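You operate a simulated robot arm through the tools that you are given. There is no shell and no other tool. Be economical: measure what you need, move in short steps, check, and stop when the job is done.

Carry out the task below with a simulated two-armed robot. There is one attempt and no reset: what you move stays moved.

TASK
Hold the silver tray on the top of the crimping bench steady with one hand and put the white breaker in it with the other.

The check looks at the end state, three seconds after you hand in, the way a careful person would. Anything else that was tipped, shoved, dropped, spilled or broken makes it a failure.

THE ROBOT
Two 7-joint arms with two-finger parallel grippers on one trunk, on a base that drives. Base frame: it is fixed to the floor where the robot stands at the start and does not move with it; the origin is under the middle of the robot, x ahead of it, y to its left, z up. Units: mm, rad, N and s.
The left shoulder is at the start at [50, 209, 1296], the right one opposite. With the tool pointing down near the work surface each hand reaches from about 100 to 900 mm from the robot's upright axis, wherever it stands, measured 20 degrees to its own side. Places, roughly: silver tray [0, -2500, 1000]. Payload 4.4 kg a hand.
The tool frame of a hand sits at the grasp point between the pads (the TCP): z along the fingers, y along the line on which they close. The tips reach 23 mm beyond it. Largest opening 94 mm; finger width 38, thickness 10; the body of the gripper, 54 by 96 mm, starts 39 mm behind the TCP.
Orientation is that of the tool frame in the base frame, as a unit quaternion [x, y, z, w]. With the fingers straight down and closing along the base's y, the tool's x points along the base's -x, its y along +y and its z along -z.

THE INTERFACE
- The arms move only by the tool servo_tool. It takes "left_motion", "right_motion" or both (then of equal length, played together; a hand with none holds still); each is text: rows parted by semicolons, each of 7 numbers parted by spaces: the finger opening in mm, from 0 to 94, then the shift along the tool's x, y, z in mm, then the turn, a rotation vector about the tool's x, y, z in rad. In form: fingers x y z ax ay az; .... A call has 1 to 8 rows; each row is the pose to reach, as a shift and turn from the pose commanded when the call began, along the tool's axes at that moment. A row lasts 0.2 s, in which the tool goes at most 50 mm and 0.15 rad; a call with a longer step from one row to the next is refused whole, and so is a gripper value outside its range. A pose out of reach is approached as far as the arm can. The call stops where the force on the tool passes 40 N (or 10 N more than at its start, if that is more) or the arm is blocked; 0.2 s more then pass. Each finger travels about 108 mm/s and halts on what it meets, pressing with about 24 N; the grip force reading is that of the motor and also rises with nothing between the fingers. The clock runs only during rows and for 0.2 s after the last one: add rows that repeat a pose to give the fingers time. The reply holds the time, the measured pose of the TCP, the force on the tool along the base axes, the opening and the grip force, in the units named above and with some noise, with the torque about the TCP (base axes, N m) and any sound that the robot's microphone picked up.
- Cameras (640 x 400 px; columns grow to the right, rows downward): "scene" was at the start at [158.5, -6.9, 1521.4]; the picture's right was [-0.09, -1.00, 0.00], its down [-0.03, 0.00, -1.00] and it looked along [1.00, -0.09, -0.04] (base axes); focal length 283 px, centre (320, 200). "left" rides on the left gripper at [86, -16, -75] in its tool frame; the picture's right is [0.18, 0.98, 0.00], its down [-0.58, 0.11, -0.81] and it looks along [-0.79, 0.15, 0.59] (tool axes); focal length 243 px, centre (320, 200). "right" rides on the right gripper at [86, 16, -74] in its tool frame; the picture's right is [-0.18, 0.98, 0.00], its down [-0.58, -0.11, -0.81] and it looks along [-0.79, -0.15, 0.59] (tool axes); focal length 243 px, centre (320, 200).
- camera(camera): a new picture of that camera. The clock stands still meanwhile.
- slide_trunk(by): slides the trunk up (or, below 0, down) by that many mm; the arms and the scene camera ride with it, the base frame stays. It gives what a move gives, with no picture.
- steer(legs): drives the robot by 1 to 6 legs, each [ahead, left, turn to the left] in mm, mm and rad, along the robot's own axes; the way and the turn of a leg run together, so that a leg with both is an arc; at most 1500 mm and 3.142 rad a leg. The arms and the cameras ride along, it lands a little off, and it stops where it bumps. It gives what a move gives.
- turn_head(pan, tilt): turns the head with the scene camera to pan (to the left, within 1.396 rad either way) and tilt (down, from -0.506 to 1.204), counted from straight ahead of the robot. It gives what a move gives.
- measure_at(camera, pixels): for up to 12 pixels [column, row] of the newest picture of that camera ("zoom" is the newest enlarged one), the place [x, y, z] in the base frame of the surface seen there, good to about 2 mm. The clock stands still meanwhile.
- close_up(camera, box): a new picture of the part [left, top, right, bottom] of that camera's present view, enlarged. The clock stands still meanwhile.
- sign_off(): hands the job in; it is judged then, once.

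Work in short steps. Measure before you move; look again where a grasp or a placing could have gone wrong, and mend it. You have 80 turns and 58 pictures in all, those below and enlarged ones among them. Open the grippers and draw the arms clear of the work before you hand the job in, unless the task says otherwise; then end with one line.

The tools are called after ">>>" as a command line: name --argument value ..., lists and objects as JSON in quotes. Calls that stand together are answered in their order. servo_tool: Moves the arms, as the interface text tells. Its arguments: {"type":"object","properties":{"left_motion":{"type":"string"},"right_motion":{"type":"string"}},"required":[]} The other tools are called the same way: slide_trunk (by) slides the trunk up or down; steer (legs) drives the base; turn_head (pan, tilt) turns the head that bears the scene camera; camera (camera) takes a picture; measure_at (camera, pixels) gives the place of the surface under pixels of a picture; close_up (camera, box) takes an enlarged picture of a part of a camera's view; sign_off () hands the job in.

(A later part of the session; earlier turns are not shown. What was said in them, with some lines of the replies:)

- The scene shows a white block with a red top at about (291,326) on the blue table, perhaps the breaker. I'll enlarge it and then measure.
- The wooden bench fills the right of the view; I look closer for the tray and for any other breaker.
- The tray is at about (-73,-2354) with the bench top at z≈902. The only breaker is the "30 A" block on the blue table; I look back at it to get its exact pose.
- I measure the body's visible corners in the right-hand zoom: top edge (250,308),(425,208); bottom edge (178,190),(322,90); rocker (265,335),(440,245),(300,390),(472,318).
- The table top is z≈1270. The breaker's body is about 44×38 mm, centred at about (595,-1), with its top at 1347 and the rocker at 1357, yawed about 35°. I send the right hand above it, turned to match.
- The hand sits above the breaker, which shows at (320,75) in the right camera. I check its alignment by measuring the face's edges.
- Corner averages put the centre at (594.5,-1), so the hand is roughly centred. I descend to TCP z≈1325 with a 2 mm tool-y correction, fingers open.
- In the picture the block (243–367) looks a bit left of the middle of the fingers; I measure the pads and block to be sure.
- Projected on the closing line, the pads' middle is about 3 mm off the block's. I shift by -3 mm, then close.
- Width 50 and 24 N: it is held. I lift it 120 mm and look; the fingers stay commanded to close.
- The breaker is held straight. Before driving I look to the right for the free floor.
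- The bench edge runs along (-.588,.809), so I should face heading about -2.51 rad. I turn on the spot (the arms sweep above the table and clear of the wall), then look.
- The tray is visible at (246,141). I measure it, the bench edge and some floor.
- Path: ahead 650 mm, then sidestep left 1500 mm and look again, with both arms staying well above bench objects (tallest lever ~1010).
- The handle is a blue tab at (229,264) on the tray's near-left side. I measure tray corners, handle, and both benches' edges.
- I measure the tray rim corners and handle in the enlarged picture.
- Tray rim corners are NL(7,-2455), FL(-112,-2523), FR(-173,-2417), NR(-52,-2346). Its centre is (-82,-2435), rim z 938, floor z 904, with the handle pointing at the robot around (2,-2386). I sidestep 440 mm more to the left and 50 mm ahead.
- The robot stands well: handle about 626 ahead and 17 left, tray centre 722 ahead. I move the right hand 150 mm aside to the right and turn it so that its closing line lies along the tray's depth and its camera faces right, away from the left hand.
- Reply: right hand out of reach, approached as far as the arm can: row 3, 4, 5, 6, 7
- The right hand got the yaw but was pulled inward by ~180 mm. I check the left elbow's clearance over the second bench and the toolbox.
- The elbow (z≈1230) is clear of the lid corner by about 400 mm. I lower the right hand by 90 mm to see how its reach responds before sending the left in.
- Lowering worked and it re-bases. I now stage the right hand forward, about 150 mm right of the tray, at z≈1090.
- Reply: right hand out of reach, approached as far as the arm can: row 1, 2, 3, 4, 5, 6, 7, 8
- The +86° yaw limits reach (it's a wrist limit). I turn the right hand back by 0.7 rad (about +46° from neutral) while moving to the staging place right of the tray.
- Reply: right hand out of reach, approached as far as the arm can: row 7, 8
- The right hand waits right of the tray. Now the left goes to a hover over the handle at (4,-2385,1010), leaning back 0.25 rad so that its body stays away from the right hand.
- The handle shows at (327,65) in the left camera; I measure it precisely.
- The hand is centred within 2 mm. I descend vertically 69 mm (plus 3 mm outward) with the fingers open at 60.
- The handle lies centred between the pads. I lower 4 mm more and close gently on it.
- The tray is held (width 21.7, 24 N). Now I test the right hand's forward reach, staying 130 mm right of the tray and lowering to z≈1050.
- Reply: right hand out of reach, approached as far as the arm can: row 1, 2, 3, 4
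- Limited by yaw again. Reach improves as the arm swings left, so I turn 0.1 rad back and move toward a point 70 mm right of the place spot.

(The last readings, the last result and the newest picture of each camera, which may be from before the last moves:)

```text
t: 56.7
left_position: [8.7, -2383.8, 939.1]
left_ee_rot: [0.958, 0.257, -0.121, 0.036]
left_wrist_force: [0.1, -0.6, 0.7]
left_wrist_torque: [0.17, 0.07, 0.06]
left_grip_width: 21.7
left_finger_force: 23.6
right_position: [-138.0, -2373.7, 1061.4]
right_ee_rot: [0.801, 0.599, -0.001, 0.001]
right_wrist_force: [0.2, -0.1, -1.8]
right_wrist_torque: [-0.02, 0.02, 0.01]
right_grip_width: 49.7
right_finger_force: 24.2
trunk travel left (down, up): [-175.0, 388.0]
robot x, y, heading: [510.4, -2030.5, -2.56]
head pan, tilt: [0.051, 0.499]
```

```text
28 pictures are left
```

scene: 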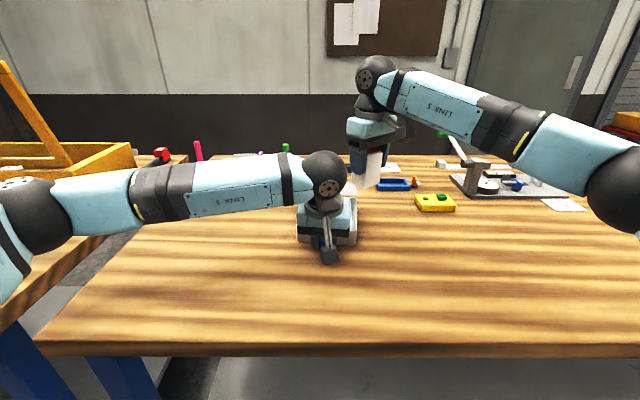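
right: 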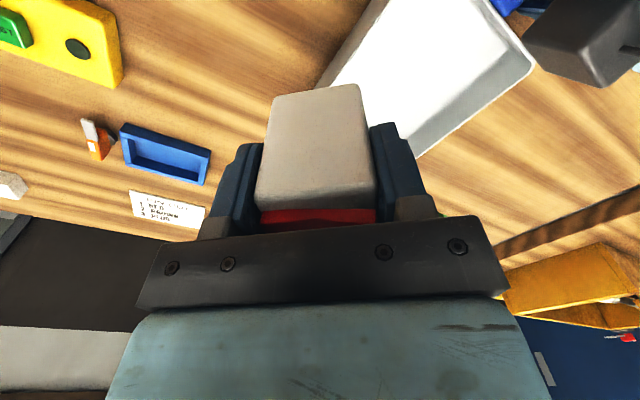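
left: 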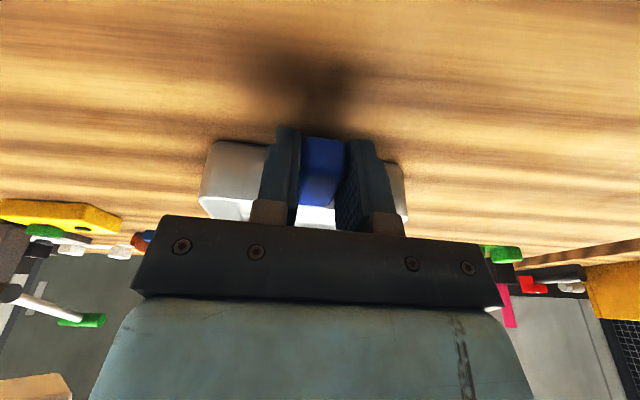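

It reached the spot with no complaint. I measure the tray again from this view: its rim corner at (532,66) and floor around (430,70).

>>> measure_at --camera "right" --pixels '[[532, 66], [490, 6], [430, 70], [415, 150], [322, 85], [385, 3], [460, 40], [560, 30], [540, 60], [440, 110]]'

```text
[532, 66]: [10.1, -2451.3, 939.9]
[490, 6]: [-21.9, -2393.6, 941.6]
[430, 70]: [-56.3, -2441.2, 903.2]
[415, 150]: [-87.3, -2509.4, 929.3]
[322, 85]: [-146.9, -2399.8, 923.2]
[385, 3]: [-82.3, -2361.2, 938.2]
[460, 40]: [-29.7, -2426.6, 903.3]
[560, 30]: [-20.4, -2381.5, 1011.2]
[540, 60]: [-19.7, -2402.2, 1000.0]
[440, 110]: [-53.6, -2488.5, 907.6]
```

The tray hasn't moved, and the left palm face is at x≈-20. I slide the right hand over the tray to (-103,-2434), still high.

>>> servo_tool --right_motion "30 -16 17 0 0 0 0; 30 -32 34 0 0 0 0; 30 -48.5 50.8 0 0 0 0; 30 -48.5 50.8 0 0 0 0"

>>> camera --camera "right"

>>> close_up --camera "scene" --box '[240, 100, 480, 250]'

```text
t: 57.7
left_position: [7.1, -2385.4, 938.0]
left_ee_rot: [0.959, 0.256, -0.12, 0.036]
left_wrist_force: [-0.5, 0.1, -0.2]
left_wrist_torque: [0.14, 0.02, 0.04]
left_grip_width: 21.7
left_finger_force: 23.9
right_position: [-101.3, -2430.0, 1061.0]
right_ee_rot: [0.801, 0.599, 0.0, 0.001]
right_wrist_force: [0.9, -0.8, -1.3]
right_wrist_torque: [0.0, -0.01, -0.02]
right_grip_width: 49.9
right_finger_force: 24.2
trunk travel left (down, up): [-175.0, 388.0]
robot x, y, heading: [515.7, -2026.5, -2.559]
head pan, tilt: [0.051, 0.499]
```

```text
27 pictures are left
```

right: 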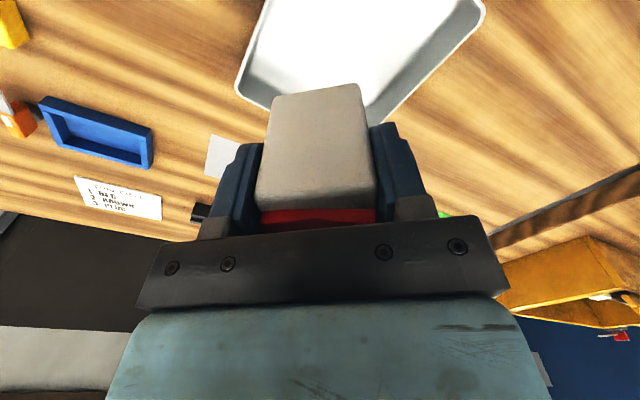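

```text
2.67 times, centred on (360, 175) of scene
```

zoom: 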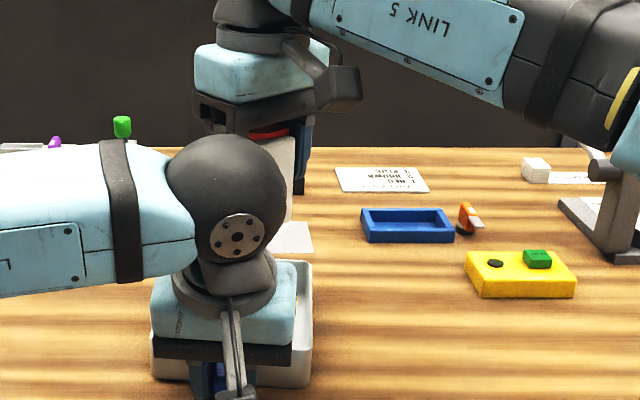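

The path looks clear: the right camera pod passes to the right of the left wrist. I descend 80 mm and then check.

>>> servo_tool --right_motion "30 2 1 20 0 0 0; 30 3 1 40 0 0 0; 30 3 1 60 0 0 0; 30 3 1 80 0 0 0; 30 3 1 80 0 0 0"

>>> camera --camera "right"

>>> close_up --camera "scene" --box '[240, 100, 480, 250]'

```text
t: 58.9
left_position: [8.4, -2384.6, 938.7]
left_ee_rot: [0.958, 0.257, -0.121, 0.036]
left_wrist_force: [-0.6, 0.3, 1.0]
left_wrist_torque: [0.16, 0.07, -0.03]
left_grip_width: 21.9
left_finger_force: 24.5
right_position: [-98.2, -2431.5, 979.4]
right_ee_rot: [0.801, 0.599, 0.0, 0.002]
right_wrist_force: [0.6, -0.6, -0.8]
right_wrist_torque: [0.02, 0.02, 0.0]
right_grip_width: 49.5
right_finger_force: 24.4
trunk travel left (down, up): [-175.0, 388.0]
robot x, y, heading: [516.4, -2031.2, -2.558]
head pan, tilt: [0.051, 0.499]
```

```text
25 pictures are left
```

right: 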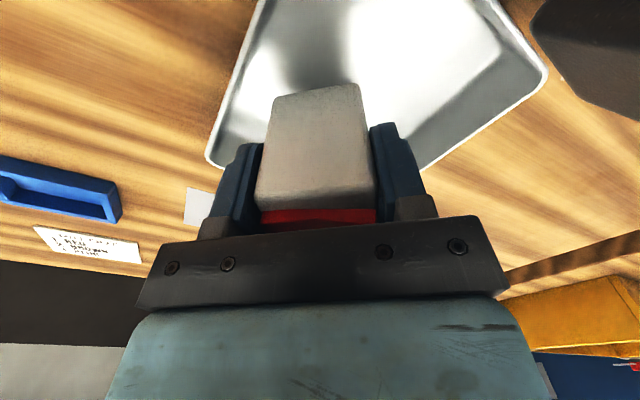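

```text
2.67 times, centred on (360, 175) of scene
```

zoom: 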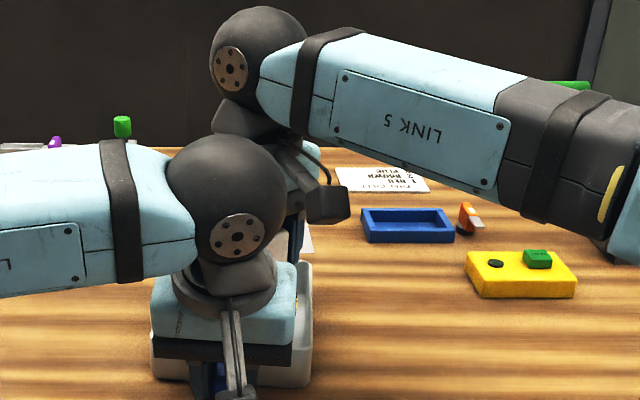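

All forces are calm and the breaker is over the tray floor. I descend the last 17 mm in small steps.

>>> servo_tool --right_motion "30 0 0 6 0 0 0; 30 0 0 11 0 0 0; 30 0 0 15 0 0 0; 30 0 0 17 0 0 0; 30 0 0 17 0 0 0"

>>> camera --camera "right"

```text
t: 60.1
left_position: [8.5, -2385.1, 939.1]
left_ee_rot: [0.959, 0.255, -0.121, 0.036]
left_wrist_force: [-0.3, -0.5, -0.2]
left_wrist_torque: [0.13, 0.09, 0.04]
left_grip_width: 21.9
left_finger_force: 23.7
right_position: [-99.9, -2429.4, 963.2]
right_ee_rot: [0.801, 0.599, 0.0, 0.001]
right_wrist_force: [0.1, -0.1, -1.6]
right_wrist_torque: [0.02, 0.02, -0.02]
right_grip_width: 50.0
right_finger_force: 24.1
trunk travel left (down, up): [-175.0, 388.0]
robot x, y, heading: [517.3, -2032.0, -2.557]
head pan, tilt: [0.051, 0.499]
```

```text
23 pictures are left
```

right: 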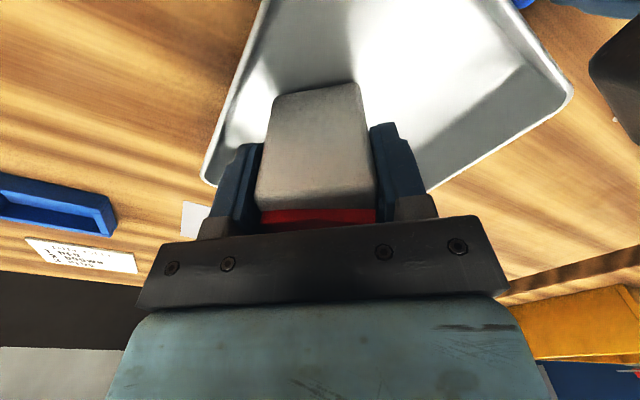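

No contact yet; I measure the breaker's lower edge against the floor.

>>> measure_at --camera "right" --pixels '[[280, 99], [320, 93], [352, 88], [320, 60], [400, 100], [230, 110]]'

>>> servo_tool --right_motion "30 0 0 1 0 0 0; 30 0 0 2 0 0 0; 30 0 0 3 0 0 0"

```text
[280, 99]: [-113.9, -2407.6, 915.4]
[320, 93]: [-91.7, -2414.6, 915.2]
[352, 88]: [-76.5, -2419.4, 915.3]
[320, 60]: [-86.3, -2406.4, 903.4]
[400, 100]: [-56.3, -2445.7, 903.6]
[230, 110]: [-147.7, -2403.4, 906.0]
```

```text
t: 60.9
left_position: [8.4, -2385.1, 938.0]
left_ee_rot: [0.959, 0.256, -0.12, 0.036]
left_wrist_force: [-0.3, -0.4, 1.0]
left_wrist_torque: [0.14, 0.13, 0.03]
left_grip_width: 21.8
left_finger_force: 23.5
right_position: [-100.2, -2429.6, 960.5]
right_ee_rot: [0.801, 0.598, 0.0, 0.001]
right_wrist_force: [-0.4, -0.1, -2.0]
right_wrist_torque: [0.01, 0.01, 0.01]
right_grip_width: 49.6
right_finger_force: 24.3
trunk travel left (down, up): [-175.0, 388.0]
robot x, y, heading: [513.8, -2029.9, -2.562]
head pan, tilt: [0.051, 0.499]
```

Still hanging, a few mm over the floor at 903.5. I continue down in 1 mm steps until it touches.

>>> servo_tool --right_motion "30 0 0 1 0 0 0; 30 0 0 2 0 0 0; 30 0 0 3 0 0 0; 30 0 0 3 0 0 0"

```text
t: 61.9
left_position: [8.2, -2384.1, 939.0]
left_ee_rot: [0.959, 0.256, -0.12, 0.036]
left_wrist_force: [-10.9, -2.8, -7.1]
left_wrist_torque: [0.38, -0.15, -0.03]
left_grip_width: 21.8
left_finger_force: 23.8
right_position: [-100.5, -2428.5, 958.6]
right_ee_rot: [0.801, 0.598, -0.001, 0.001]
right_wrist_force: [5.0, 0.9, 19.0]
right_wrist_torque: [0.16, -0.15, -0.03]
right_grip_width: 50.1
right_finger_force: 24.2
trunk travel left (down, up): [-175.0, 388.0]
robot x, y, heading: [511.8, -2032.0, -2.559]
head pan, tilt: [0.051, 0.499]
```

Contact: 19 N upward on the right hand. I ease up 1 mm, then open to 60 and hold.

>>> servo_tool --right_motion "30 0 0 -1.5 0 0 0; 54 0 0 -1.5 0 0 0; 60 0 0 -1.5 0 0 0; 60 0 0 -1.5 0 0 0"

>>> camera --camera "right"

```text
t: 62.9
left_position: [8.1, -2385.7, 937.5]
left_ee_rot: [0.959, 0.256, -0.12, 0.035]
left_wrist_force: [0.5, 0.8, 0.7]
left_wrist_torque: [0.1, 0.04, -0.09]
left_grip_width: 22.1
left_finger_force: 23.5
right_position: [-99.8, -2429.0, 958.5]
right_ee_rot: [0.801, 0.598, 0.0, 0.001]
right_wrist_force: [0.5, -0.5, 0.4]
right_wrist_torque: [-0.01, -0.03, 0.01]
right_grip_width: 60.0
right_finger_force: 0.1
trunk travel left (down, up): [-175.0, 388.0]
robot x, y, heading: [512.3, -2028.6, -2.563]
head pan, tilt: [0.051, 0.499]
```

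```text
22 pictures are left
```

right: 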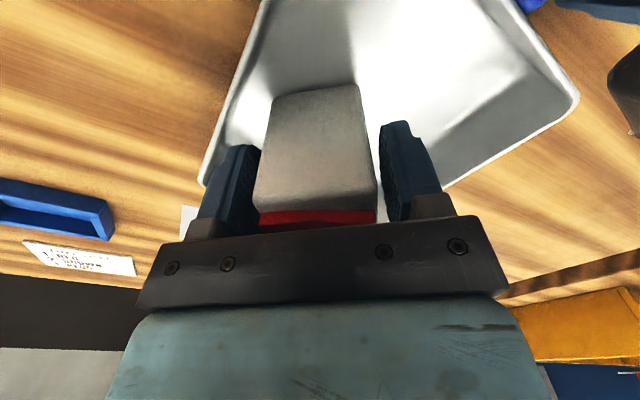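

The breaker stands on the tray floor between open pads. I shift 1.5 mm away from the nearer pad and lift straight up.

>>> servo_tool --right_motion "60 0 -1.5 0 0 0 0; 60 0 -1.5 -12 0 0 0; 64 0 -1.5 -30 0 0 0; 70 0 -1.5 -60 0 0 0; 70 0 -1.5 -100 0 0 0; 70 0 -1.5 -120 0 0 0"

>>> camera --camera "right"

```text
t: 64.3
left_position: [8.0, -2384.3, 938.0]
left_ee_rot: [0.958, 0.256, -0.12, 0.036]
left_wrist_force: [1.1, 0.1, -0.5]
left_wrist_torque: [0.06, 0.25, 0.03]
left_grip_width: 22.1
left_finger_force: 23.8
right_position: [-98.7, -2427.7, 1080.1]
right_ee_rot: [0.802, 0.598, -0.001, 0.0]
right_wrist_force: [0.2, 0.0, -0.1]
right_wrist_torque: [-0.01, 0.03, -0.02]
right_grip_width: 70.1
right_finger_force: 0.1
trunk travel left (down, up): [-175.0, 388.0]
robot x, y, heading: [512.9, -2028.9, -2.56]
head pan, tilt: [0.051, 0.499]
```

```text
21 pictures are left
```

right: 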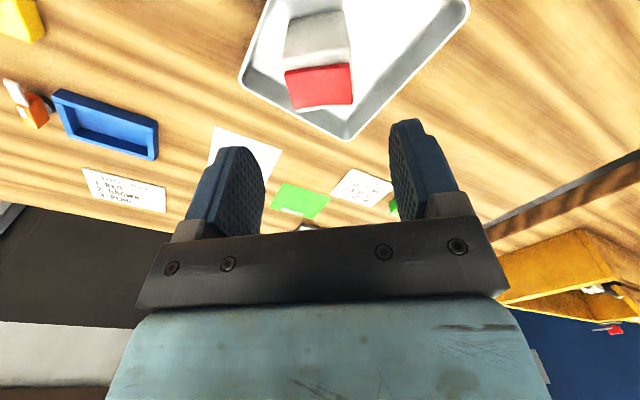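

The breaker stands upright in the tray. I move the right hand up and off to the right first.

>>> servo_tool --right_motion "70 16 -17 -10 0 0 0; 70 32 -34 -20 0 0 0; 70 48 -51 -30 0 0 0; 70 80 -60 -40 0 0 0; 70 115 -70 -45 0 0 0"

>>> servo_tool --left_motion "28 0 0 0 0 0 0; 40 0 0 0 0 0 0; 60 0 0 0 0 0 0; 60 0 0 0 0 0 0"

```text
t: 65.5
left_position: [8.3, -2383.9, 938.3]
left_ee_rot: [0.959, 0.255, -0.12, 0.036]
left_wrist_force: [0.0, 1.5, 0.0]
left_wrist_torque: [0.07, 0.23, -0.19]
left_grip_width: 21.7
left_finger_force: 24.1
right_position: [-134.6, -2295.7, 1124.7]
right_ee_rot: [0.801, 0.598, 0.0, 0.001]
right_wrist_force: [0.5, -0.1, -0.2]
right_wrist_torque: [0.0, -0.02, 0.0]
right_grip_width: 70.2
right_finger_force: 0.0
trunk travel left (down, up): [-175.0, 388.0]
robot x, y, heading: [515.1, -2029.8, -2.562]
head pan, tilt: [0.051, 0.499]
```

```text
t: 66.5
left_position: [8.4, -2383.8, 937.9]
left_ee_rot: [0.959, 0.255, -0.121, 0.035]
left_wrist_force: [-0.4, 0.0, 0.2]
left_wrist_torque: [0.04, 0.0, -0.01]
left_grip_width: 60.1
left_finger_force: 0.1
right_position: [-135.3, -2298.5, 1125.5]
right_ee_rot: [0.801, 0.599, 0.001, 0.002]
right_wrist_force: [-0.2, 0.1, -0.2]
right_wrist_torque: [-0.01, -0.01, 0.01]
right_grip_width: 70.0
right_finger_force: 0.2
trunk travel left (down, up): [-175.0, 388.0]
robot x, y, heading: [510.2, -2030.1, -2.557]
head pan, tilt: [0.051, 0.499]
```

The left is open at 60. I raise it straight up 110 mm, then move it to the left, clear of the tray.

>>> servo_tool --left_motion "60 -8 0 -30 0 0 0; 60 -17 0 -68 0 0 0; 60 -27 0 -107 0 0 0; 60 -27 40 -130 0 0 0; 60 -20 80 -155 0 0 0; 60 -10 120 -180 0 0 0; 60 0 160 -190 0 0 0"

>>> camera --camera "scene"

>>> close_up --camera "scene" --box '[250, 150, 410, 250]'

```text
t: 68.1
left_position: [130.7, -2497.3, 1123.2]
left_ee_rot: [0.959, 0.255, -0.121, 0.036]
left_wrist_force: [-0.3, 0.4, -0.3]
left_wrist_torque: [0.01, 0.0, 0.01]
left_grip_width: 60.3
left_finger_force: 0.0
right_position: [-133.9, -2298.3, 1125.9]
right_ee_rot: [0.801, 0.599, -0.001, 0.0]
right_wrist_force: [0.1, -0.3, -0.5]
right_wrist_torque: [0.0, -0.01, -0.03]
right_grip_width: 69.8
right_finger_force: 0.0
trunk travel left (down, up): [-175.0, 388.0]
robot x, y, heading: [512.5, -2027.8, -2.564]
head pan, tilt: [0.051, 0.499]
```

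```text
20 pictures are left
```

scene: 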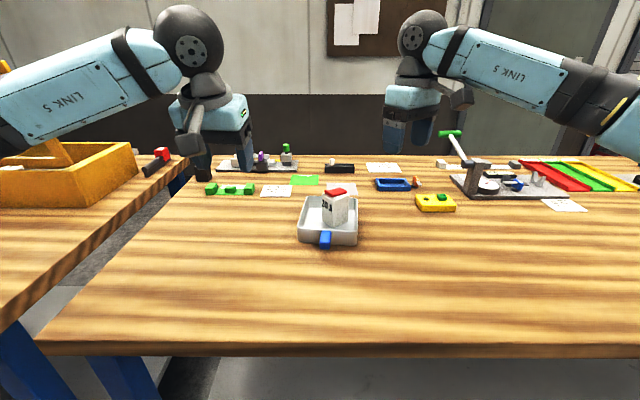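

```text
4.00 times, centred on (330, 200) of scene
```

zoom: 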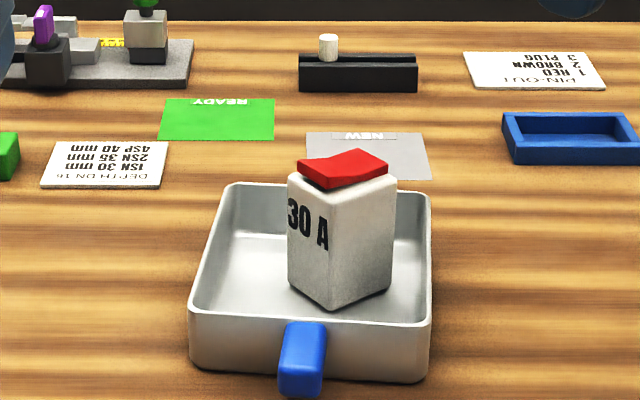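

The breaker stands upright in the tray with nothing else disturbed. Both hands are open and clear, so I hand in.

>>> sign_off

```text
The job is handed in.
```

The white breaker is standing upright in the silver tray. The left hand held the tray by its handle while the right hand set the breaker down; both hands are now open and clear, and the last picture shows nothing else disturbed.
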